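You operate a simulated robot arm through the tools that you are given. There is no shell and no other tool.

The job below is to be done with a simulated two-armed robot. You get a single attempt, and the scene is never put back.

TASK
Pick up the tall plaster mould labelled "Yastorin" from the green belt top with one hand, pass it to the other hand and put it on the belt between the guides. Set down upright: tall plaster mould.

It is judged by the outcome, as a careful person would: the job done as asked, and still so three seconds after it is handed in. It fails if anything else is knocked over, pushed out of place, dropped, spilled or broken.

THE ROBOT
Two 6-joint arms with two-finger parallel grippers on one trunk, on a base that moves. Base frame: it is fixed to the floor where the robot stands at the start and does not move with it; the origin is under the middle of the robot, x ahead of it, y to its left, z up; the surface under the hand at the start is at about z = 820. Units: mm, rad, N and s.
The left shoulder is at the start at [280, 185, 1105], the right one opposite. With the tool pointing down near the work surface each hand reaches from about 540 to 920 mm from the robot's upright axis, wherever it stands, measured 20 degrees to its own side. Places, roughly: belt between the guides [700, 1900, 800]. Payload 1.57 kg a hand.
The TCP of each hand is the grasp point between the finger pads, 30 mm short of the fingertips. In the tool frame z runs along the fingers and y along their closing line. Largest opening 80 mm; finger width 17, thickness 12; the body of the gripper, 40 by 82 mm, starts 80 mm behind the TCP.
Orientation is that of the tool frame in the base frame, as a unit quaternion [x, y, z, w]. With the fingers straight down and closing along the base's y, the tool's x points along the base's -x, its y along +y and its z along -z.

THE INTERFACE
- The arms move only by the tool play_rows. It takes "left_targets", "right_targets" or both (then of equal length, played together; a hand with none holds still); each is a list of rows, each an object of numbers (a shift or turn left out is 0, a gripper value left out holds the last): "x", "y", "z": the shift along the base's x, y, z in mm; "wx", "wy", "wz": the turn, a rotation vector about the base's x, y, z in rad. In form: [{"x": .., "y": .., "z": .., "wx": .., "wy": .., "wz": ..}, ...]. A call has 1 to 20 rows; each row is the pose to reach, as a shift and turn from the pose commanded when the call began. "left_gripper" and "right_gripper" are, for a hand that has rows, the opening, from 0 (shut) to 1 (fully open), set as the call begins (left out, the last holds). Rows are played at 5 a second. More than 50 mm and 0.15 rad between two rows, or a gripper value outside its range, and nothing of the call is played. Where a pose cannot be reached the arm comes as near as it can. A force on the tool above 40 N (or 10 N above the force at the start of the call, whichever is more), or a blocked arm, ends the call early, and 0.2 s more pass. The fingers move at their own pace (about 153 mm/s each) and stop on an object; they squeeze with about 32 N. The grip force told is the motor's: it shows also when the fingers shut on nothing. Time passes only in rows, and 0.2 s behind the last, so rows that repeat a pose let the fingers close. It gives the time, the measured TCP pose, the force on the tool (base axes), the opening and the grip force at its end, in the units of the frame above (readings bear some noise), with the torque about the TCP (base axes, N m) and any sound that the robot's microphone picked up, and new pictures: "pictures" is both (left out), scene, wrist or none (wrist: the cameras of the hands that moved).
- Cameras (640 x 400 px; columns grow to the right, rows downward): "scene" is now at [239.5, 37.3, 1525]; the picture's right is [0.47, -0.88, 0.00], its down [-0.72, -0.38, -0.59] and it looks along [0.52, 0.27, -0.81] (base axes); focal length 256 px, centre (320, 200). "left" rides on the left gripper at [72, 7, -122] in its tool frame; the picture's right is [-0.09, 1.00, 0.00], its down [-0.84, -0.08, -0.54] and it looks along [-0.54, -0.05, 0.84] (tool axes); focal length 238 px, centre (320, 200). "right" rides on the right gripper at [72, -7, -122] in its tool frame; the picture's right is [0.09, 1.00, 0.00], its down [-0.84, 0.08, -0.54] and it looks along [-0.54, 0.05, 0.84] (tool axes); focal length 238 px, centre (320, 200). There is no depth. A picture from a camera that has moved, and an enlarged one, comes with that camera's place and axes in the base frame and with its lens. The place of the scene camera against the robot may be out by one fixed shift of up to 25 mm in any direction.
- slide_trunk(by): slides the trunk up (or, below 0, down) by that many mm; the arms and the scene camera ride with it, the base frame stays. It gives what a move gives, with no picture.
- base_move(legs): drives the robot by 1 to 6 legs, each [ahead, turn to the left] in mm and rad, along the robot's own axes; the way and the turn of a leg run together, so that a leg with both is an arc; at most 1500 mm and 3.142 rad a leg. The arms and the cameras ride along, it lands a little off, and it stops where it bumps. It gives what a move gives, and a new picture of the scene camera.
- aim_head(pan, tilt): turns the head with the scene camera to pan (to the left, within 1.501 rad either way) and tilt (down, from -0.506 to 1.204), counted from straight ahead of the robot. It gives what a move gives, and a new picture of the scene camera.
- inspect(camera, box): a new picture of the part [left, top, right, bottom] of that camera's present view, enlarged. No time passes.
- job_done(): hands the job in; it is judged then, once.

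Nothing tells you exact positions but the pictures and the camera data. Unless the task says otherwise, let go and move clear before handing in.

The tools are called after "Emit:" as a command line: name --argument value ..., lists and objects as JSON in quotes. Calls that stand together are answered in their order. play_rows: Moves the arms, as the interface text tells. Its arguments: {"type":"object","properties":{"left_targets":{"type":"array","items":{"type":"object","properties":{"x":{"type":"number"},"y":{"type":"number"},"z":{"type":"number"},"wx":{"type":"number"},"wy":{"type":"number"},"wz":{"type":"number"}}}},"left_gripper":{"type":"number"},"right_targets":{"type":"array","items":{"type":"object","properties":{"x":{"type":"number"},"y":{"type":"number"},"z":{"type":"number"},"wx":{"type":"number"},"wy":{"type":"number"},"wz":{"type":"number"}}}},"right_gripper":{"type":"number"},"pictures":{"type":"string","enum":["both","scene","wrist","none"]}},"required":[]} The other tools are called the same way: slide_trunk (by) moves the trunk up or down; base_move (legs) drives the base; aim_head (pan, tilt) turns the head that bears the scene camera; inspect (camera, box) takes an enlarged picture of a part of a camera's view; job_done () hands the job in.

At the start:

```text
t: 0.0
left_ee_pos: [411.6, 448.2, 1072.5]
left_tcp_rot: [0.0, 1.0, 0.0, 0.0]
left_force: [0.2, -1.1, 0.6]
left_ft_torque: [-0.03, -0.01, -0.01]
left_width: 79.7
left_grasp_force: 0.0
right_ee_pos: [609.7, 10.7, 1133.6]
right_tcp_rot: [0.0, 1.0, 0.0, -0.001]
right_force: [0.3, 0.3, 0.9]
right_ft_torque: [0.0, -0.01, 0.02]
right_width: 79.9
right_grasp_force: 0.0
trunk travel left (down, up): [-800.0, 190.0]
robot x, y, heading: [-0.8, 0.5, -0.001]
head pan, tilt (commanded): [0.485, 0.942]
```

scene: 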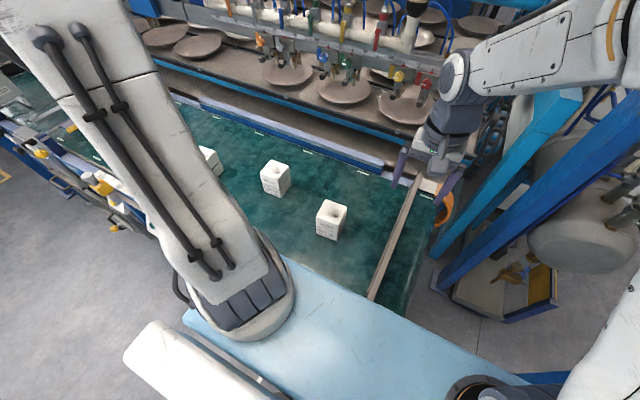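
right: 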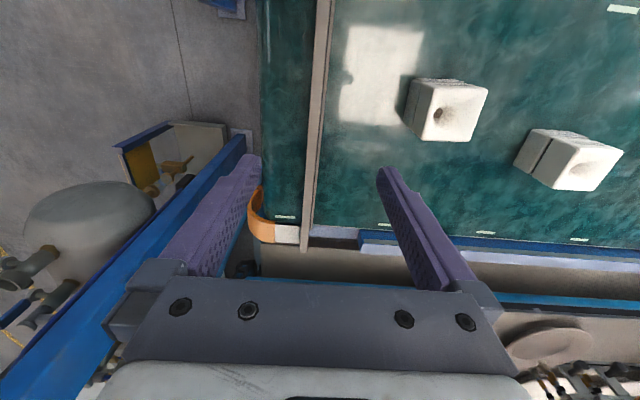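
left: 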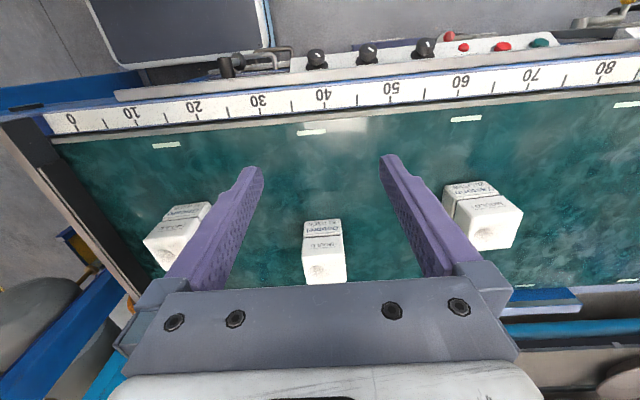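

I see three white plaster moulds on the green belt in front of the robot, with labels I can't read yet. I'll enlarge the pictures to find the one labelled "Yastorin".

Emit:
inspect --camera "left" --box '[420, 160, 540, 260]'

Emit:
inspect --camera "left" --box '[270, 190, 380, 290]'

Emit:
inspect --camera "left" --box '[120, 180, 240, 280]'

Emit:
inspect --camera "scene" --box '[180, 120, 380, 260]'

```text
4.00 times, centred on (480, 210) of left
camera zoom: at [341.2, 454.7, 1194.8], right [0.09, 1.0, 0.0], down [0.84, -0.08, 0.54], along [0.54, -0.05, -0.84], focal length 953 px, centre (-320, 160)
```

zoom: 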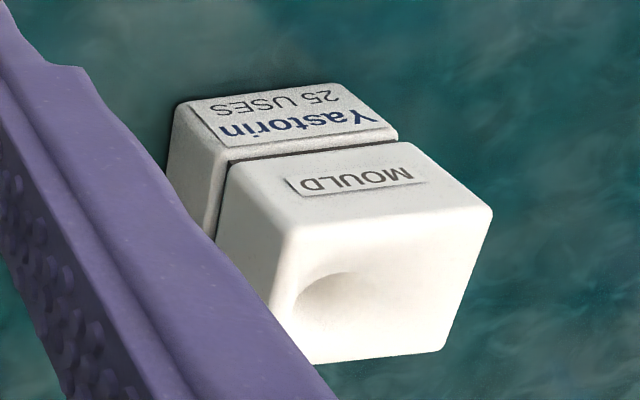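

```text
4.00 times, centred on (325, 240) of left
camera zoom: at [341.2, 454.7, 1194.8], right [0.09, 1.0, 0.0], down [0.84, -0.08, 0.54], along [0.54, -0.05, -0.84], focal length 953 px, centre (300, 40)
```

zoom: 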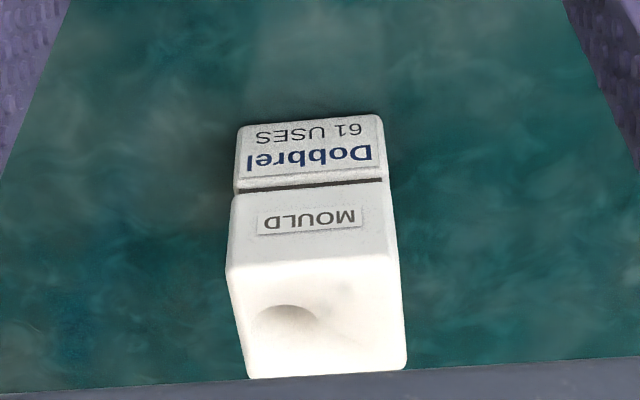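

```text
4.00 times, centred on (180, 230) of left
camera zoom: at [341.2, 454.7, 1194.8], right [0.09, 1.0, 0.0], down [0.84, -0.08, 0.54], along [0.54, -0.05, -0.84], focal length 953 px, centre (880, 80)
```

zoom: 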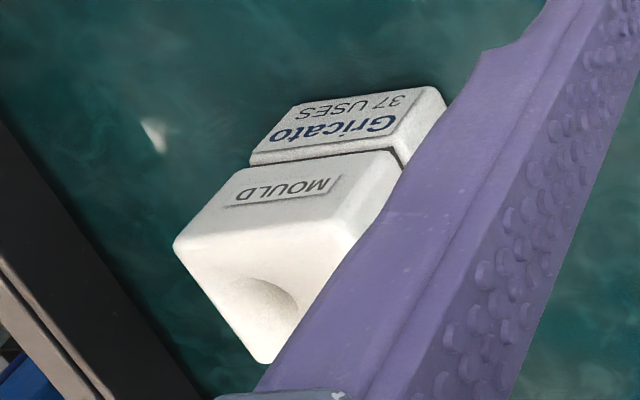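

```text
2.86 times, centred on (280, 190) of scene
camera zoom: at [239.5, 37.3, 1525.0], right [0.47, -0.88, 0.0], down [-0.72, -0.38, -0.59], along [0.52, 0.27, -0.81], focal length 732 px, centre (434, 229)
```

zoom: 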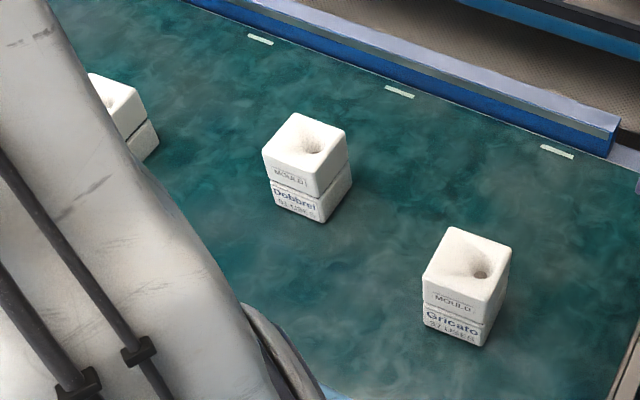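

The "Yastorin" mould is the leftmost of the three, at roughly (605, 697), about 70 x 70 x 95 mm. Next I'll turn the head left to look at the target belt and the way there.

Emit:
aim_head --pan 1.2 --tilt 0.5

Emit:
inspect --camera "scene" --box '[0, 0, 640, 400]'

```text
t: 1.1
left_ee_pos: [412.9, 447.9, 1073.0]
left_tcp_rot: [-0.001, 1.0, 0.0, 0.0]
left_force: [-0.2, -0.5, 0.0]
left_ft_torque: [-0.01, 0.0, -0.03]
left_width: 80.0
left_grasp_force: 0.0
right_ee_pos: [609.4, 9.3, 1133.4]
right_tcp_rot: [0.0, 1.0, 0.0, 0.0]
right_force: [0.0, -0.4, 0.3]
right_ft_torque: [-0.02, 0.0, -0.05]
right_width: 79.9
right_grasp_force: 0.1
trunk travel left (down, up): [-800.0, 190.0]
robot x, y, heading: [-1.2, 2.9, 0.001]
head pan, tilt (commanded): [1.201, 0.499]
camera scene: at [207.8, 88.0, 1561.9], right [0.93, -0.36, 0.0], down [-0.17, -0.45, -0.88], along [0.32, 0.82, -0.48], focal length 256 px, centre (320, 200)
```

scene: 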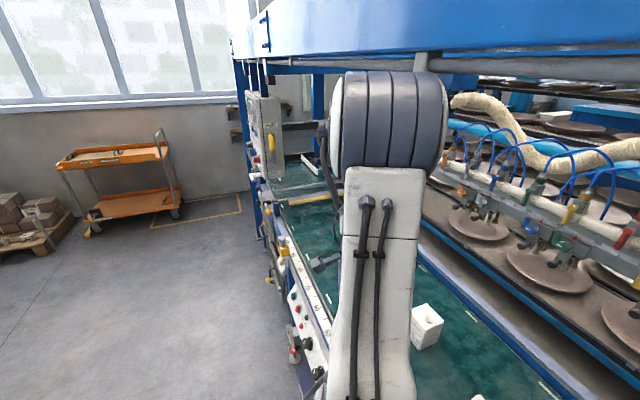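

```text
1.00 times, centred on (320, 200) of scene (not enlarged: the box is as wide or as high as the picture)
camera zoom: at [207.8, 88.0, 1561.9], right [0.93, -0.36, 0.0], down [-0.17, -0.45, -0.88], along [0.32, 0.82, -0.48], focal length 256 px, centre (320, 200)
```

zoom: 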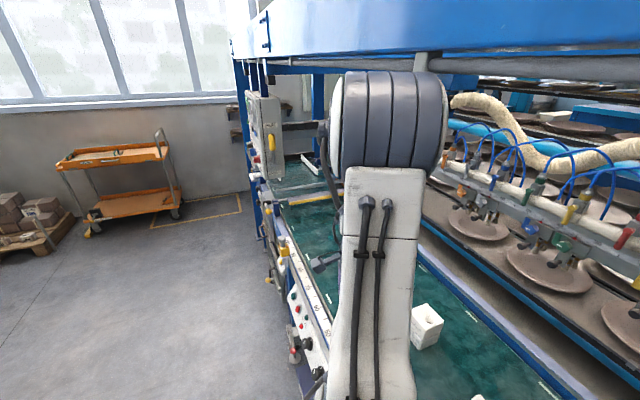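

Emit:
inspect --camera "scene" --box '[220, 60, 360, 260]'

Emit:
aim_head --pan 1.0 --tilt 0.0

Emit:
aim_head --pan 0.2 --tilt 0.2

Emit:
aim_head --pan -1.0 --tilt 0.6

Emit:
aim_head --pan 1.5 --tilt 0.7

```text
2.00 times, centred on (290, 160) of scene
camera zoom: at [207.8, 88.0, 1561.9], right [0.93, -0.36, 0.0], down [-0.17, -0.45, -0.88], along [0.32, 0.82, -0.48], focal length 513 px, centre (380, 280)
```

zoom: 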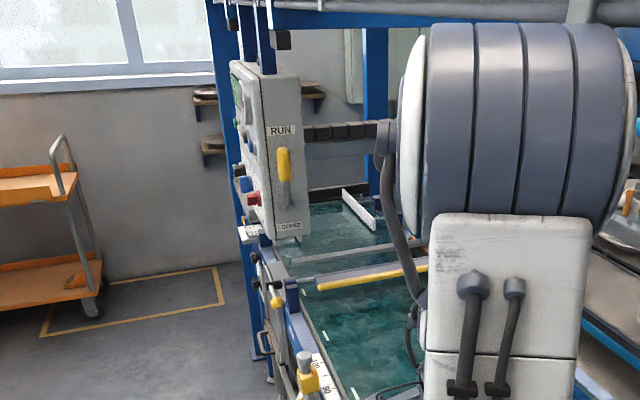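

```text
t: 2.0
left_ee_pos: [412.9, 448.2, 1072.4]
left_tcp_rot: [0.0, 1.0, 0.001, 0.0]
left_force: [0.1, 0.2, 0.6]
left_ft_torque: [-0.04, -0.03, -0.02]
left_width: 79.7
left_grasp_force: 0.0
right_ee_pos: [609.9, 9.5, 1133.8]
right_tcp_rot: [0.001, 1.0, 0.0, 0.0]
right_force: [-0.5, -0.4, -0.3]
right_ft_torque: [0.0, 0.0, 0.0]
right_width: 80.3
right_grasp_force: 0.0
trunk travel left (down, up): [-800.0, 190.0]
robot x, y, heading: [2.4, -1.5, 0.002]
head pan, tilt (commanded): [1.0, 0.0]
camera scene: at [223.4, 79.0, 1608.0], right [0.84, -0.54, 0.0], down [0.0, 0.0, -1.0], along [0.54, 0.84, 0.0], focal length 256 px, centre (320, 200)
```

scene: 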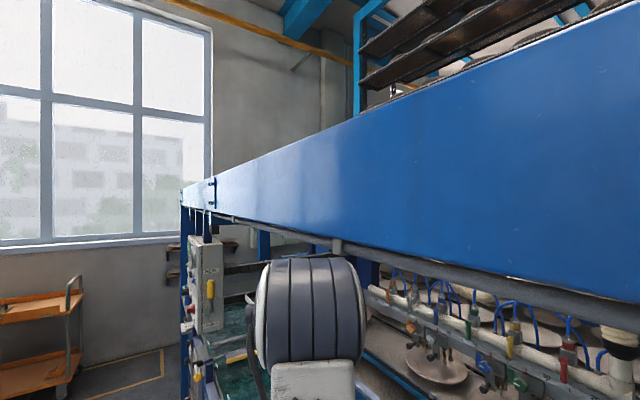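

```text
t: 3.1
left_ee_pos: [412.3, 448.1, 1072.4]
left_tcp_rot: [0.0, 1.0, 0.0, 0.0]
left_force: [0.3, 0.3, 0.8]
left_ft_torque: [0.0, 0.0, 0.03]
left_width: 80.2
left_grasp_force: 0.0
right_ee_pos: [608.8, 10.3, 1133.4]
right_tcp_rot: [0.0, 1.0, 0.0, 0.0]
right_force: [0.1, -0.1, 0.2]
right_ft_torque: [0.03, 0.0, -0.01]
right_width: 80.1
right_grasp_force: 0.1
trunk travel left (down, up): [-800.0, 190.0]
robot x, y, heading: [-1.9, 0.7, 0.004]
head pan, tilt (commanded): [0.201, 0.201]
camera scene: at [266.1, 21.8, 1589.7], right [0.2, -0.98, 0.0], down [-0.2, -0.04, -0.98], along [0.96, 0.2, -0.2], focal length 256 px, centre (320, 200)
```

scene: 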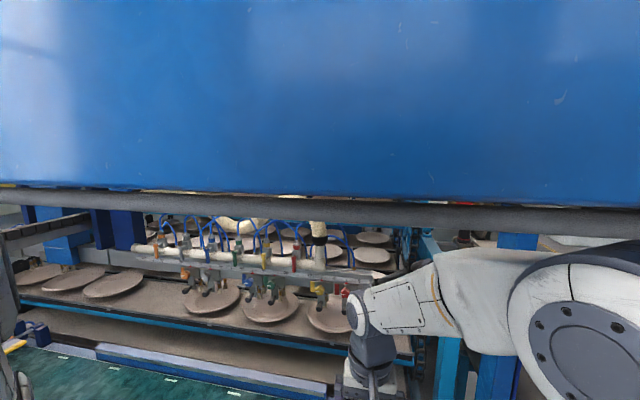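

```text
t: 4.5
left_ee_pos: [413.1, 446.7, 1073.7]
left_tcp_rot: [-0.001, 1.0, 0.0, 0.0]
left_force: [0.2, 0.2, -1.3]
left_ft_torque: [-0.01, -0.04, 0.01]
left_width: 79.8
left_grasp_force: 0.1
right_ee_pos: [607.9, 10.9, 1133.8]
right_tcp_rot: [0.0, 1.0, 0.0, 0.0]
right_force: [0.2, -0.9, -0.2]
right_ft_torque: [-0.02, -0.01, -0.03]
right_width: 80.0
right_grasp_force: 0.1
trunk travel left (down, up): [-800.0, 190.0]
robot x, y, heading: [1.4, 1.3, 0.004]
head pan, tilt (commanded): [-1.0, 0.6]
camera scene: at [222.6, -71.2, 1552.9], right [-0.84, -0.54, 0.0], down [-0.31, 0.47, -0.83], along [0.45, -0.69, -0.56], focal length 256 px, centre (320, 200)
```

scene: 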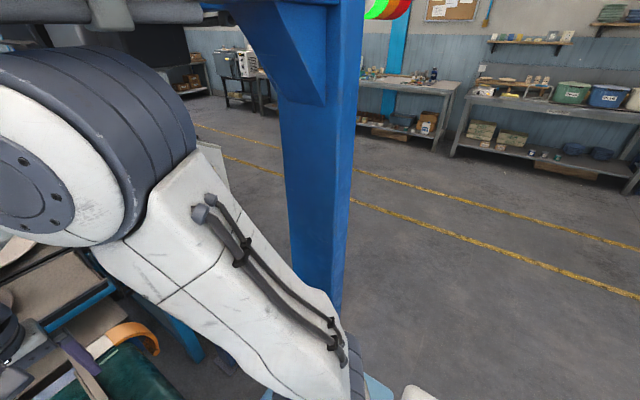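

```text
t: 6.8
left_ee_pos: [411.2, 446.5, 1073.3]
left_tcp_rot: [0.0, 1.0, 0.0, 0.0]
left_force: [0.2, -0.5, 0.7]
left_ft_torque: [-0.01, -0.01, -0.02]
left_width: 80.1
left_grasp_force: 0.0
right_ee_pos: [607.2, 10.7, 1133.3]
right_tcp_rot: [0.0, 1.0, 0.0, 0.0]
right_force: [0.1, 0.6, 0.2]
right_ft_torque: [0.01, 0.02, 0.04]
right_width: 80.1
right_grasp_force: 0.0
trunk travel left (down, up): [-800.0, 190.0]
robot x, y, heading: [-0.8, -3.0, 0.0]
head pan, tilt (commanded): [1.499, 0.7]
camera scene: at [180.9, 87.9, 1544.2], right [1.0, -0.07, 0.0], down [-0.05, -0.64, -0.76], along [0.06, 0.76, -0.64], focal length 256 px, centre (320, 200)
```

scene: 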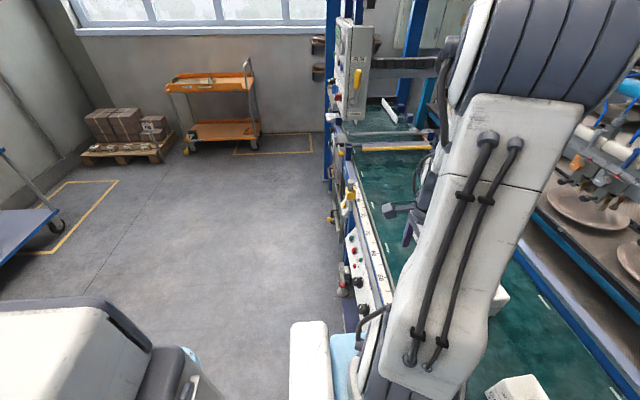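

Emit:
aim_head --pan 0.0 --tilt 1.2

Emit:
aim_head --pan 1.5 --tilt 1.2

Emit:
aim_head --pan -1.5 --tilt 0.8

```text
t: 8.4
left_ee_pos: [411.7, 448.8, 1073.1]
left_tcp_rot: [0.0, 1.0, 0.0, 0.0]
left_force: [-0.7, -0.7, 0.2]
left_ft_torque: [0.01, 0.01, 0.0]
left_width: 79.8
left_grasp_force: 0.0
right_ee_pos: [608.8, 10.3, 1133.6]
right_tcp_rot: [0.001, 1.0, 0.0, 0.0]
right_force: [-0.4, 0.8, 0.6]
right_ft_torque: [0.02, 0.02, 0.0]
right_width: 79.8
right_grasp_force: 0.2
trunk travel left (down, up): [-800.0, 190.0]
robot x, y, heading: [1.2, -1.2, 0.002]
head pan, tilt (commanded): [0.0, 1.201]
camera scene: at [230.7, 3.2, 1508.3], right [0.0, -1.0, 0.0], down [-0.93, 0.0, -0.36], along [0.36, 0.0, -0.93], focal length 256 px, centre (320, 200)
```

scene: 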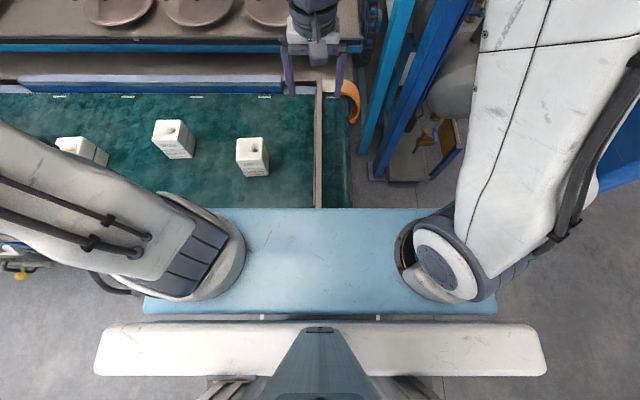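

```text
t: 10.0
left_ee_pos: [412.7, 448.7, 1071.6]
left_tcp_rot: [0.0, 1.0, -0.001, 0.0]
left_force: [-0.1, -0.3, 0.8]
left_ft_torque: [-0.01, -0.02, -0.02]
left_width: 79.9
left_grasp_force: 0.0
right_ee_pos: [610.3, 11.2, 1133.7]
right_tcp_rot: [0.0, 1.0, 0.001, 0.0]
right_force: [-0.8, -0.4, -0.6]
right_ft_torque: [0.01, -0.02, -0.01]
right_width: 80.1
right_grasp_force: 0.0
trunk travel left (down, up): [-800.0, 190.0]
robot x, y, heading: [1.2, -4.2, 0.001]
head pan, tilt (commanded): [1.499, 1.201]
camera scene: at [178.8, 59.0, 1508.3], right [1.0, -0.07, 0.0], down [-0.07, -0.93, -0.36], along [0.03, 0.36, -0.93], focal length 256 px, centre (320, 200)
```

scene: 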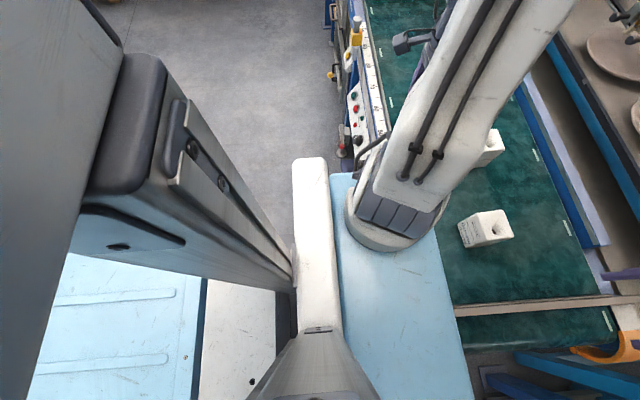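

```text
t: 12.6
left_ee_pos: [412.2, 447.8, 1072.7]
left_tcp_rot: [0.0, 1.0, 0.0, -0.001]
left_force: [0.0, 0.1, -0.5]
left_ft_torque: [0.0, 0.01, 0.0]
left_width: 80.1
left_grasp_force: 0.0
right_ee_pos: [609.1, 11.2, 1133.1]
right_tcp_rot: [0.0, 1.0, 0.0, 0.0]
right_force: [0.3, 0.0, 0.3]
right_ft_torque: [-0.01, 0.02, -0.04]
right_width: 80.0
right_grasp_force: 0.1
trunk travel left (down, up): [-800.0, 190.0]
robot x, y, heading: [1.2, -2.2, -0.0]
head pan, tilt (commanded): [-1.499, 0.799]
camera scene: at [180.6, -77.3, 1536.0], right [-1.0, -0.07, 0.0], down [-0.05, 0.72, -0.7], along [0.05, -0.7, -0.72], focal length 256 px, centre (320, 200)
```

scene: 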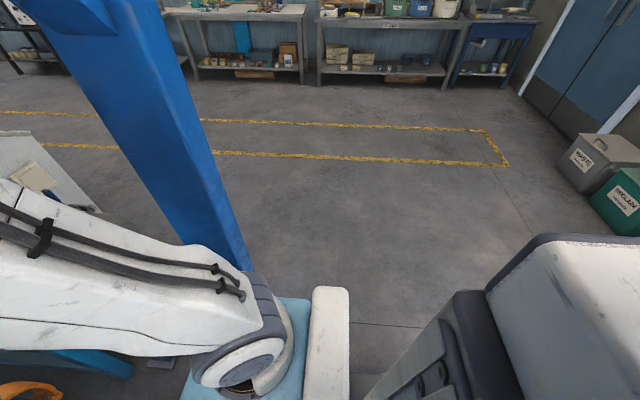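

The scene shows a belt machine with an overhead beam, a hanging control box at the far left and a post on the right. I'll back away from the machine, travel left along it, and face it again so I can look at the mould and the target.

Emit:
base_move --legs '[[-350, 0]]'

Emit:
aim_head --pan 1.3 --tilt 0.5

```text
t: 14.9
left_ee_pos: [60.9, 448.8, 1073.2]
left_tcp_rot: [-0.001, 1.0, 0.0, 0.0]
left_force: [1.0, 0.4, -0.7]
left_ft_torque: [-0.02, 0.03, -0.01]
left_width: 80.1
left_grasp_force: 0.0
right_ee_pos: [255.6, 10.4, 1133.8]
right_tcp_rot: [0.0, 1.0, 0.0, 0.0]
right_force: [0.6, 0.3, -0.6]
right_ft_torque: [-0.04, 0.01, -0.01]
right_width: 80.1
right_grasp_force: 0.1
trunk travel left (down, up): [-800.0, 190.0]
robot x, y, heading: [-351.7, -0.1, -0.0]
head pan, tilt (commanded): [-1.499, 0.799]
camera scene: at [-171.3, -77.2, 1536.0], right [-1.0, -0.07, 0.0], down [-0.05, 0.72, -0.7], along [0.05, -0.7, -0.72], focal length 256 px, centre (320, 200)
```

scene: 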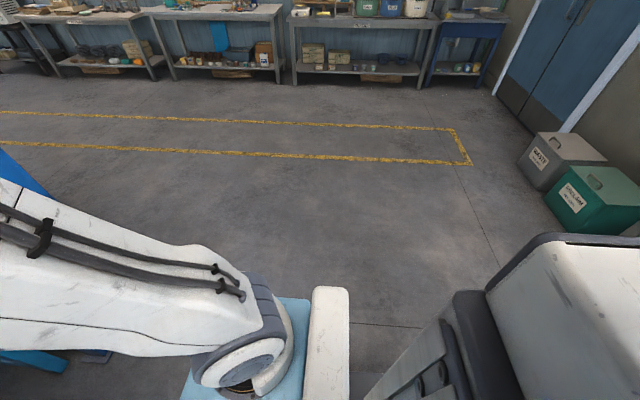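

```text
t: 17.4
left_ee_pos: [59.8, 448.6, 1072.9]
left_tcp_rot: [0.0, 1.0, 0.0, -0.001]
left_force: [0.1, 0.1, 0.6]
left_ft_torque: [-0.01, -0.01, 0.0]
left_width: 80.1
left_grasp_force: 0.1
right_ee_pos: [257.6, 10.9, 1132.7]
right_tcp_rot: [0.0, 1.0, 0.0, 0.0]
right_force: [0.5, 0.9, -0.3]
right_ft_torque: [0.01, -0.02, 0.01]
right_width: 80.0
right_grasp_force: 0.0
trunk travel left (down, up): [-800.0, 190.0]
robot x, y, heading: [-351.5, -1.0, 0.001]
head pan, tilt (commanded): [1.3, 0.499]
camera scene: at [-153.0, 90.9, 1561.9], right [0.96, -0.27, 0.0], down [-0.13, -0.46, -0.88], along [0.24, 0.85, -0.48], focal length 256 px, centre (320, 200)
```

scene: 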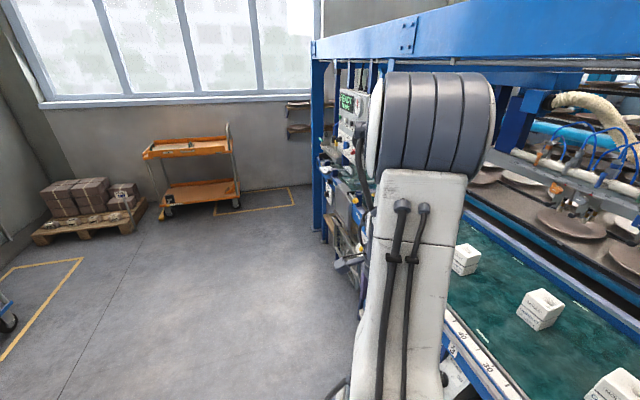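

The floor to the left is clear. I'll turn, drive along the machine about 650 mm, and face it again.

Emit:
base_move --legs '[[0, 1.5708], [650, 0], [0, -1.5708]]'

Emit:
aim_head --pan 0.9 --tilt 0.5

```text
t: 28.6
left_ee_pos: [63.2, 1094.3, 1072.4]
left_tcp_rot: [0.004, 1.0, 0.0, 0.0]
left_force: [0.1, 0.3, 0.3]
left_ft_torque: [0.01, 0.02, -0.02]
left_width: 79.8
left_grasp_force: 0.0
right_ee_pos: [255.7, 653.5, 1133.4]
right_tcp_rot: [0.004, 1.0, 0.0, 0.0]
right_force: [-0.2, -0.3, -1.0]
right_ft_torque: [-0.03, 0.0, -0.01]
right_width: 79.8
right_grasp_force: 0.1
trunk travel left (down, up): [-800.0, 190.0]
robot x, y, heading: [-352.3, 647.4, -0.011]
head pan, tilt (commanded): [1.3, 0.499]
camera scene: at [-153.9, 738.0, 1561.9], right [0.96, -0.28, 0.0], down [-0.13, -0.46, -0.88], along [0.24, 0.84, -0.48], focal length 256 px, centre (320, 200)
```

scene: 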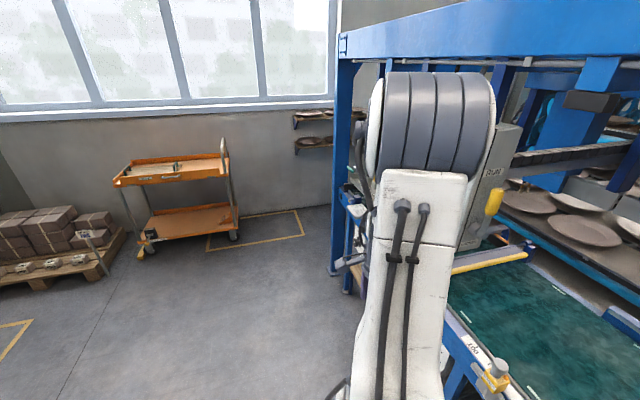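

```text
t: 29.5
left_ee_pos: [62.7, 1093.8, 1073.0]
left_tcp_rot: [0.003, 1.0, 0.001, 0.0]
left_force: [-0.2, -0.6, -0.1]
left_ft_torque: [0.03, 0.0, -0.02]
left_width: 80.1
left_grasp_force: 0.1
right_ee_pos: [255.4, 654.0, 1133.0]
right_tcp_rot: [0.004, 1.0, 0.0, 0.0]
right_force: [0.2, 1.4, -0.6]
right_ft_torque: [0.0, 0.01, -0.02]
right_width: 80.1
right_grasp_force: 0.1
trunk travel left (down, up): [-800.0, 190.0]
robot x, y, heading: [-352.1, 644.2, -0.003]
head pan, tilt (commanded): [0.901, 0.499]
camera scene: at [-121.9, 721.4, 1561.9], right [0.78, -0.63, 0.0], down [-0.3, -0.37, -0.88], along [0.55, 0.68, -0.48], focal length 256 px, centre (320, 200)
```

scene: 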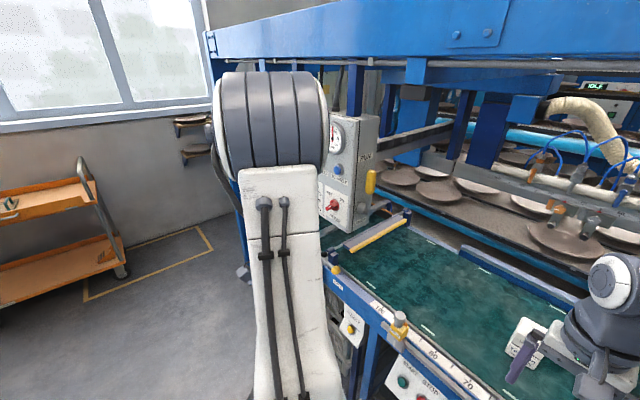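

Emit:
inspect --camera "scene" --box '[300, 80, 460, 300]'

Emit:
aim_head --pan 0.0 --tilt 0.6

```text
1.82 times, centred on (380, 190) of scene
camera zoom: at [-121.9, 721.4, 1561.9], right [0.78, -0.63, 0.0], down [-0.3, -0.37, -0.88], along [0.55, 0.68, -0.48], focal length 466 px, centre (211, 218)
```

zoom: 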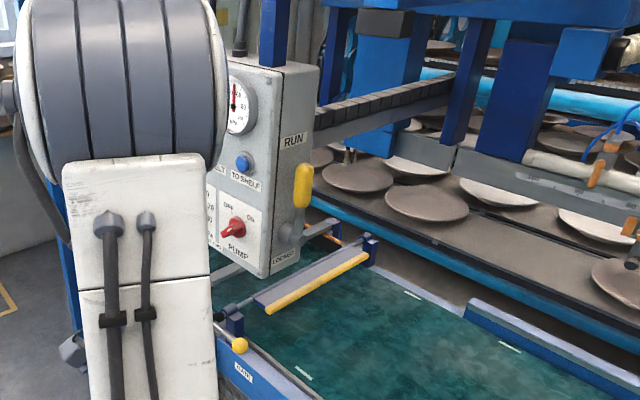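

```text
t: 30.7
left_ee_pos: [62.8, 1094.0, 1072.0]
left_tcp_rot: [0.004, 1.0, 0.0, -0.001]
left_force: [0.5, -0.1, -0.5]
left_ft_torque: [0.02, -0.02, 0.0]
left_width: 80.3
left_grasp_force: 0.0
right_ee_pos: [255.3, 653.7, 1133.4]
right_tcp_rot: [0.005, 1.0, 0.0, 0.001]
right_force: [0.4, 0.6, -0.1]
right_ft_torque: [-0.02, -0.01, 0.01]
right_width: 79.8
right_grasp_force: 0.1
trunk travel left (down, up): [-800.0, 190.0]
robot x, y, heading: [-353.8, 650.1, -0.014]
head pan, tilt (commanded): [0.0, 0.6]
camera scene: at [-90.6, 649.8, 1552.9], right [-0.01, -1.0, 0.0], down [-0.56, 0.0, -0.83], along [0.83, -0.01, -0.56], focal length 256 px, centre (320, 200)
```

scene: 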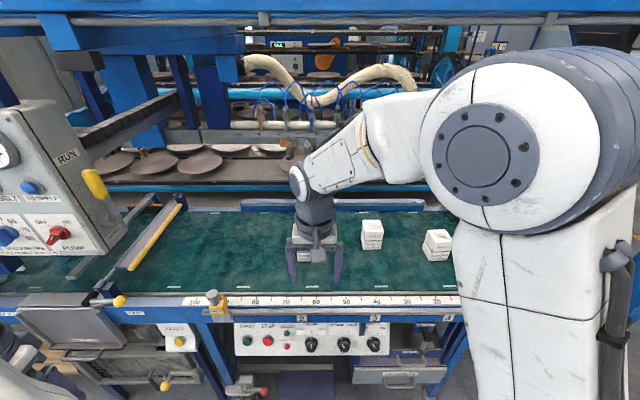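

From here I can see the gate bar near y=1300 and the control box around (380–480, 1200–1400, from z≈1070 up); the target section lies beyond. I'll scout the destination first so I can choose which hand should place.

Emit:
base_move --legs '[[0, 1.5708], [1150, 0], [0, -1.5708]]'

Emit:
inspect --camera "scene" --box '[0, 100, 320, 300]'

Emit:
inspect --camera "left" --box '[0, 0, 640, 400]'

Emit:
inspect --camera "right" --box '[0, 0, 640, 400]'

```text
t: 44.3
left_ee_pos: [55.4, 2255.8, 1073.4]
left_tcp_rot: [0.001, 1.0, 0.0, 0.0]
left_force: [0.1, 0.6, -0.1]
left_ft_torque: [0.0, -0.02, 0.0]
left_width: 80.0
left_grasp_force: 0.0
right_ee_pos: [250.3, 1817.8, 1133.6]
right_tcp_rot: [0.0, 1.0, 0.001, 0.0]
right_force: [-1.1, 0.1, -0.4]
right_ft_torque: [0.04, -0.01, 0.0]
right_width: 79.8
right_grasp_force: 0.0
trunk travel left (down, up): [-800.0, 190.0]
robot x, y, heading: [-360.2, 1804.0, -0.004]
head pan, tilt (commanded): [0.0, 0.6]
camera scene: at [-95.7, 1811.1, 1552.9], right [0.0, -1.0, 0.0], down [-0.56, 0.0, -0.83], along [0.83, 0.0, -0.56], focal length 256 px, centre (320, 200)
```

scene: 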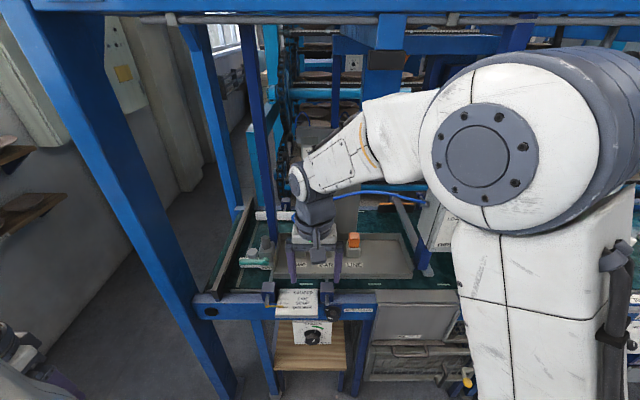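

```text
2.00 times, centred on (160, 200) of scene
camera zoom: at [-95.7, 1811.1, 1552.9], right [0.0, -1.0, 0.0], down [-0.56, 0.0, -0.83], along [0.83, 0.0, -0.56], focal length 513 px, centre (640, 200)
```

zoom: 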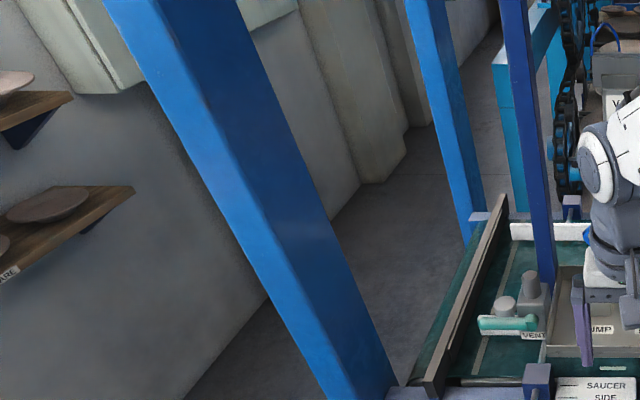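

```text
1.00 times, centred on (320, 200) of left (not enlarged: the box is as wide or as high as the picture)
camera zoom: at [-17.0, 2262.5, 1194.8], right [0.09, 1.0, 0.0], down [0.84, -0.08, 0.54], along [0.54, -0.05, -0.84], focal length 238 px, centre (320, 200)
```

zoom: 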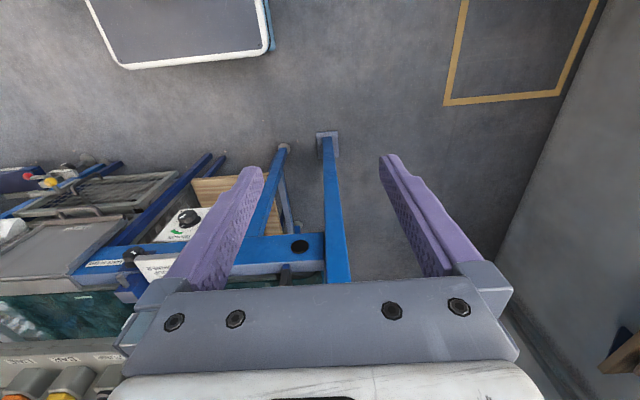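

```text
1.00 times, centred on (320, 200) of right (not enlarged: the box is as wide or as high as the picture)
camera zoom: at [178.9, 1810.8, 1254.2], right [-0.09, 1.0, 0.0], down [0.84, 0.08, 0.54], along [0.54, 0.05, -0.84], focal length 238 px, centre (320, 200)
```

zoom: 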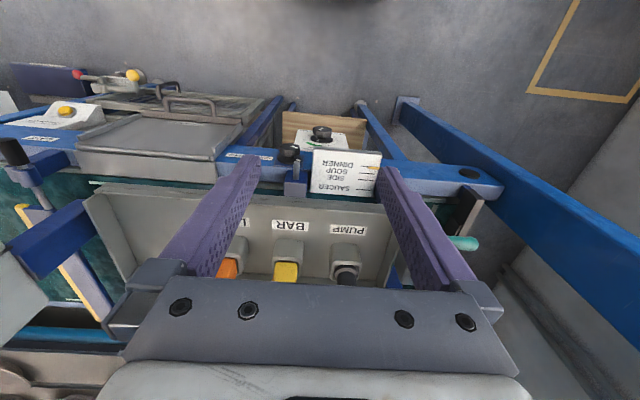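

The right arm blocks the view of the target, so I'll move it aside, mirroring the left arm.

Emit:
play_rows --right_targets '[{"x": -16, "y": -38, "z": -5}, {"x": -33, "y": -76, "z": -10}, {"x": -49, "y": -114, "z": -15}, {"x": -66, "y": -152, "z": -20}, {"x": -82, "y": -191, "z": -25}, {"x": -98, "y": -229, "z": -30}, {"x": -115, "y": -267, "z": -35}, {"x": -131, "y": -305, "z": -40}, {"x": -148, "y": -343, "z": -45}, {"x": -164, "y": -381, "z": -50}, {"x": -180, "y": -419, "z": -55}, {"x": -197, "y": -458, "z": -60}]' --pictures "scene"

Emit:
inspect --camera "scene" --box '[180, 140, 480, 340]'

```text
t: 46.9
left_ee_pos: [54.8, 2256.1, 1072.5]
left_tcp_rot: [0.001, 1.0, 0.0, 0.0]
left_force: [-0.1, -0.2, -0.1]
left_ft_torque: [0.01, 0.01, -0.02]
left_width: 79.9
left_grasp_force: 0.0
right_ee_pos: [52.9, 1360.6, 1073.5]
right_tcp_rot: [0.0, 1.0, -0.001, 0.0]
right_force: [0.2, 1.0, -1.1]
right_ft_torque: [0.0, -0.02, 0.01]
right_width: 80.1
right_grasp_force: 0.0
trunk travel left (down, up): [-800.0, 190.0]
robot x, y, heading: [-355.2, 1807.6, -0.002]
head pan, tilt (commanded): [0.0, 0.6]
camera scene: at [-95.7, 1811.1, 1552.9], right [0.0, -1.0, 0.0], down [-0.56, 0.0, -0.83], along [0.83, 0.0, -0.56], focal length 256 px, centre (320, 200)
```

scene: 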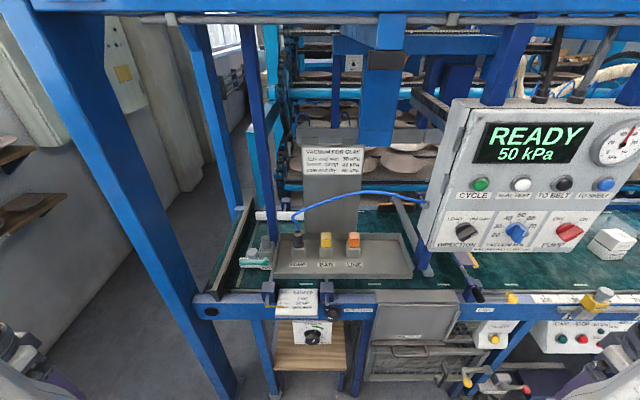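

```text
2.00 times, centred on (330, 240) of scene
camera zoom: at [-95.7, 1811.1, 1552.9], right [0.0, -1.0, 0.0], down [-0.56, 0.0, -0.83], along [0.83, 0.0, -0.56], focal length 513 px, centre (300, 120)
```

zoom: 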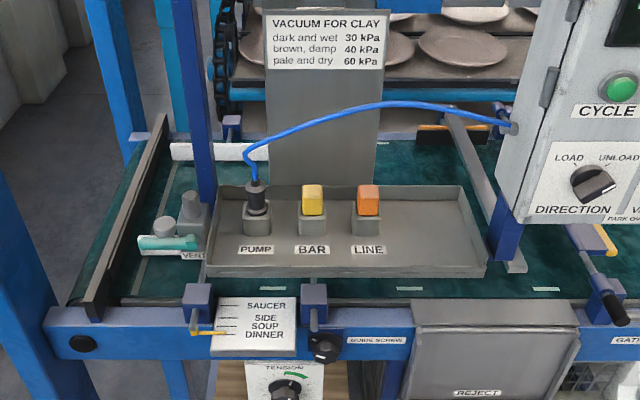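

Emit:
inspect --camera "scene" --box '[225, 190, 345, 290]'

Emit:
inspect --camera "scene" --box '[330, 180, 450, 280]'

Emit:
inspect --camera "left" --box '[0, 140, 240, 400]'

```text
4.00 times, centred on (285, 240) of scene
camera zoom: at [-95.7, 1811.1, 1552.9], right [0.0, -1.0, 0.0], down [-0.56, 0.0, -0.83], along [0.83, 0.0, -0.56], focal length 1025 px, centre (460, 40)
```

zoom: 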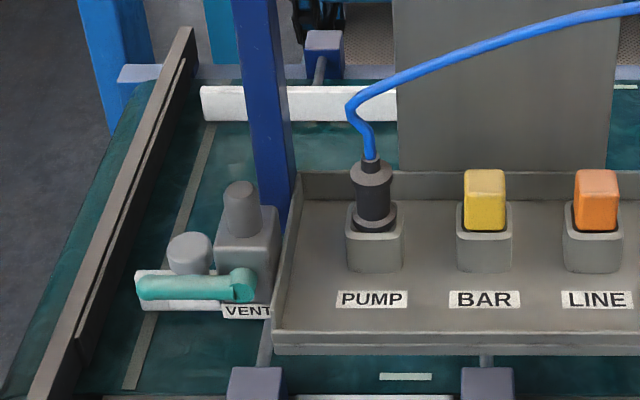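

```text
4.00 times, centred on (390, 230) of scene
camera zoom: at [-95.7, 1811.1, 1552.9], right [0.0, -1.0, 0.0], down [-0.56, 0.0, -0.83], along [0.83, 0.0, -0.56], focal length 1025 px, centre (40, 80)
```

zoom: 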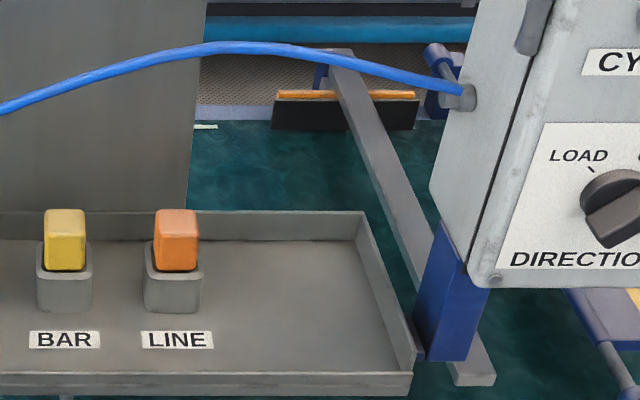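

```text
1.54 times, centred on (120, 270) of left
camera zoom: at [-17.0, 2262.5, 1194.8], right [0.09, 1.0, 0.0], down [0.84, -0.08, 0.54], along [0.54, -0.05, -0.84], focal length 367 px, centre (628, 92)
```

zoom: 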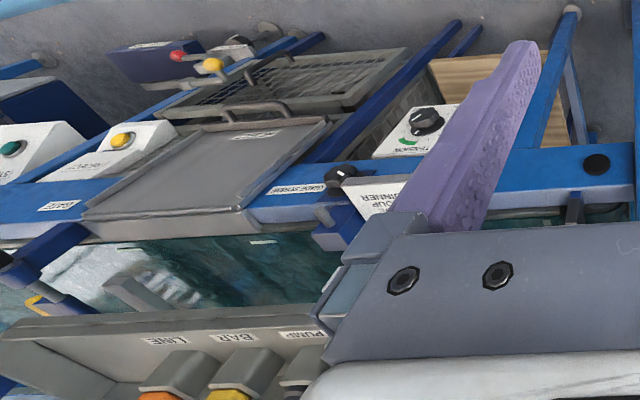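

The target is under/behind a raised tray (z≈990) with a sign and hose, so access looks best at the left part of the guides (y≈1960–2100). I'll raise the trunk for a steeper look and to triangulate.

Emit:
slide_trunk --by 180

Emit:
aim_head --pan 0.1 --tilt 0.75

Emit:
inspect --camera "scene" --box '[240, 120, 440, 260]'

```text
t: 48.9
left_ee_pos: [54.5, 2254.7, 1253.4]
left_tcp_rot: [0.002, 1.0, 0.0, 0.0]
left_force: [-0.9, 0.2, -0.4]
left_ft_torque: [0.04, -0.01, -0.01]
left_width: 80.3
left_grasp_force: 0.1
right_ee_pos: [54.1, 1360.2, 1253.8]
right_tcp_rot: [0.001, 1.0, 0.0, 0.0]
right_force: [0.0, 0.6, 0.4]
right_ft_torque: [0.02, -0.01, 0.0]
right_width: 79.8
right_grasp_force: 0.0
trunk travel left (down, up): [-980.0, 10.0]
robot x, y, heading: [-358.5, 1806.2, -0.005]
head pan, tilt (commanded): [0.0, 0.6]
```

```text
t: 49.6
left_ee_pos: [54.4, 2255.0, 1252.5]
left_tcp_rot: [0.001, 1.0, 0.0, 0.0]
left_force: [-0.1, 0.6, -0.5]
left_ft_torque: [0.05, 0.0, -0.01]
left_width: 80.0
left_grasp_force: 0.0
right_ee_pos: [52.9, 1360.2, 1254.2]
right_tcp_rot: [0.001, 1.0, 0.001, 0.0]
right_force: [0.9, 0.1, -0.3]
right_ft_torque: [0.0, 0.01, 0.0]
right_width: 80.2
right_grasp_force: 0.0
trunk travel left (down, up): [-980.0, 10.0]
robot x, y, heading: [-360.4, 1809.2, 0.0]
head pan, tilt (commanded): [0.099, 0.75]
camera scene: at [-101.5, 1819.1, 1720.0], right [0.1, -1.0, 0.0], down [-0.68, -0.07, -0.73], along [0.73, 0.07, -0.68], focal length 256 px, centre (320, 200)
```

scene: 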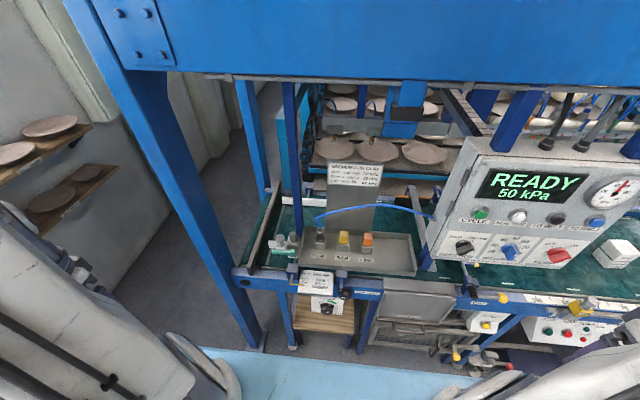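

```text
2.86 times, centred on (340, 190) of scene
camera zoom: at [-101.5, 1819.1, 1720.0], right [0.1, -1.0, 0.0], down [-0.68, -0.07, -0.73], along [0.73, 0.07, -0.68], focal length 732 px, centre (263, 229)
```

zoom: 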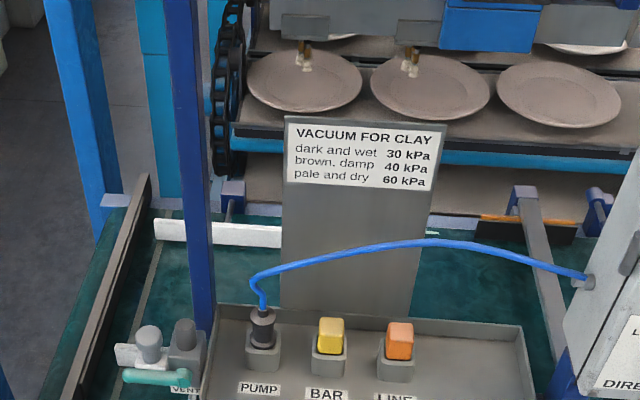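

I now have a picture of the target: front guide at x≈550, back guide at x≈845, left ends near y≈2105, with a thin upright near y≈1950 and a VENT valve at the front. I'll return to the mould, with the trunk back at its original height, to do the pick with the left hand.

Emit:
slide_trunk --by -180

Emit:
base_move --legs '[[0, -1.5708], [1190, 0], [0, 1.5708]]'

Emit:
inspect --camera "scene" --box '[240, 120, 440, 260]'

```text
t: 51.6
left_ee_pos: [53.9, 2256.4, 1072.4]
left_tcp_rot: [0.0, 1.0, 0.0, 0.0]
left_force: [-0.3, 0.1, -0.6]
left_ft_torque: [-0.03, 0.02, -0.01]
left_width: 79.8
left_grasp_force: 0.0
right_ee_pos: [53.1, 1359.5, 1073.0]
right_tcp_rot: [0.001, 1.0, 0.0, 0.001]
right_force: [0.3, 1.0, 0.0]
right_ft_torque: [0.01, 0.0, 0.02]
right_width: 79.8
right_grasp_force: 0.0
trunk travel left (down, up): [-800.0, 190.0]
robot x, y, heading: [-362.1, 1805.1, -0.005]
head pan, tilt (commanded): [0.099, 0.75]
```

```text
t: 65.3
left_ee_pos: [46.8, 1052.4, 1073.3]
left_tcp_rot: [0.006, 1.0, 0.001, 0.0]
left_force: [-0.9, -0.4, 0.0]
left_ft_torque: [0.01, 0.0, -0.01]
left_width: 80.1
left_grasp_force: 0.0
right_ee_pos: [35.2, 156.8, 1073.0]
right_tcp_rot: [0.006, 1.0, 0.0, 0.0]
right_force: [-0.3, -0.1, -0.3]
right_ft_torque: [-0.02, 0.01, -0.03]
right_width: 79.9
right_grasp_force: 0.0
trunk travel left (down, up): [-800.0, 190.0]
robot x, y, heading: [-371.5, 609.2, -0.007]
head pan, tilt (commanded): [0.099, 0.75]
camera scene: at [-114.2, 616.7, 1540.0], right [0.09, -1.0, 0.0], down [-0.68, -0.06, -0.73], along [0.73, 0.06, -0.68], focal length 256 px, centre (320, 200)
```

scene: 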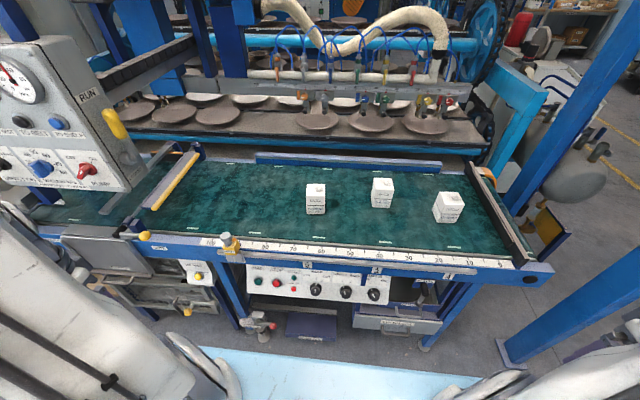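

```text
2.86 times, centred on (340, 190) of scene
camera zoom: at [-114.2, 616.7, 1540.0], right [0.09, -1.0, 0.0], down [-0.68, -0.06, -0.73], along [0.73, 0.06, -0.68], focal length 732 px, centre (263, 229)
```

zoom: 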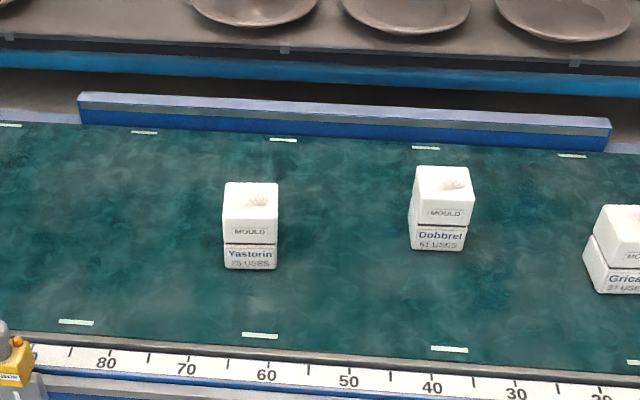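

The Yastorin mould stands at about (607, 693), with its label facing the robot, and the gap to the next mould is about 200 mm. I'll drive closer.

Emit:
base_move --legs '[[250, 0]]'

```text
t: 67.2
left_ee_pos: [297.5, 1048.3, 1072.3]
left_tcp_rot: [0.006, 1.0, 0.0, 0.0]
left_force: [-0.7, 0.1, -0.2]
left_ft_torque: [0.01, -0.03, -0.01]
left_width: 79.9
left_grasp_force: 0.0
right_ee_pos: [286.3, 152.6, 1073.2]
right_tcp_rot: [0.006, 1.0, 0.0, -0.001]
right_force: [-0.2, -0.4, -0.5]
right_ft_torque: [0.01, -0.01, 0.0]
right_width: 79.9
right_grasp_force: 0.1
trunk travel left (down, up): [-800.0, 190.0]
robot x, y, heading: [-120.0, 604.4, -0.012]
head pan, tilt (commanded): [0.099, 0.75]
camera scene: at [136.2, 613.5, 1540.1], right [0.09, -1.0, 0.0], down [-0.68, -0.06, -0.73], along [0.73, 0.06, -0.68], focal length 256 px, centre (320, 200)
```

scene: 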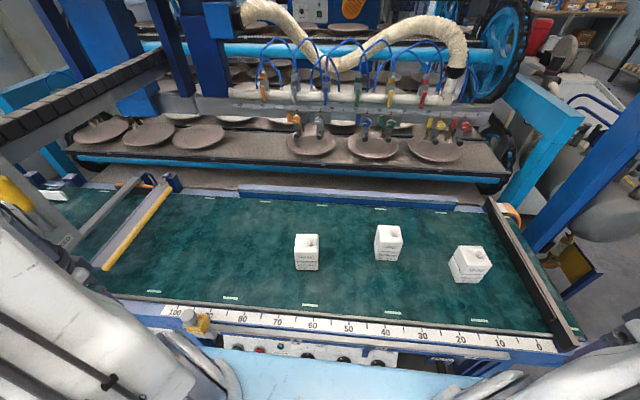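

Now I'll swing the left hand over near the mould, yawing 90° so the fingers close along x.

Emit:
play_rows --left_targets '[{"x": 26, "y": -21, "wz": -0.13}, {"x": 51, "y": -41, "wz": -0.26}, {"x": 77, "y": -62, "wz": -0.39}, {"x": 102, "y": -83, "wz": -0.52}, {"x": 128, "y": -103, "wz": -0.65}, {"x": 154, "y": -124, "wz": -0.78}, {"x": 179, "y": -145, "wz": -0.91}, {"x": 205, "y": -165, "wz": -1.04}, {"x": 230, "y": -186, "wz": -1.17}, {"x": 256, "y": -207, "wz": -1.3}, {"x": 282, "y": -228, "wz": -1.43}, {"x": 307, "y": -248, "wz": -1.559}]' --left_gripper 1 --pictures "both"

```text
t: 69.8
left_ee_pos: [603.1, 801.3, 1071.9]
left_tcp_rot: [0.709, 0.706, -0.001, 0.0]
left_force: [-1.7, 0.3, 0.8]
left_ft_torque: [-0.01, 0.02, -0.02]
left_width: 80.2
left_grasp_force: 0.0
right_ee_pos: [286.3, 152.6, 1073.8]
right_tcp_rot: [0.006, 1.0, 0.0, 0.0]
right_force: [-0.4, -1.1, 0.5]
right_ft_torque: [0.02, 0.01, 0.02]
right_width: 79.8
right_grasp_force: 0.0
trunk travel left (down, up): [-800.0, 190.0]
robot x, y, heading: [-119.6, 607.7, -0.012]
head pan, tilt (commanded): [0.099, 0.75]
camera scene: at [136.5, 613.6, 1540.0], right [0.09, -1.0, 0.0], down [-0.68, -0.06, -0.73], along [0.73, 0.06, -0.68], focal length 256 px, centre (320, 200)
camera left: at [612.1, 872.0, 1194.4], right [1.0, -0.1, 0.0], down [-0.08, -0.84, 0.54], along [-0.05, -0.54, -0.84], focal length 238 px, centre (320, 200)
```

scene: 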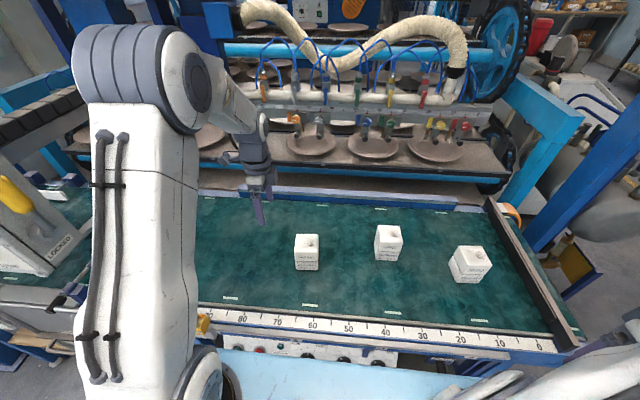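
left: 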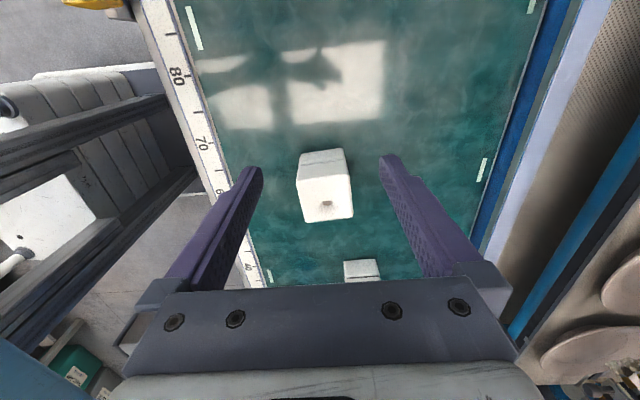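

Emit:
inspect --camera "left" --box '[265, 130, 385, 230]'

```text
4.00 times, centred on (325, 180) of left
camera zoom: at [612.1, 872.0, 1194.4], right [1.0, -0.1, 0.0], down [-0.08, -0.84, 0.54], along [-0.05, -0.54, -0.84], focal length 953 px, centre (300, 280)
```

zoom: 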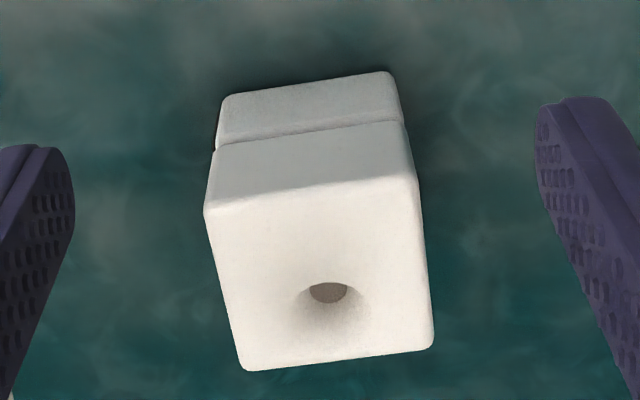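

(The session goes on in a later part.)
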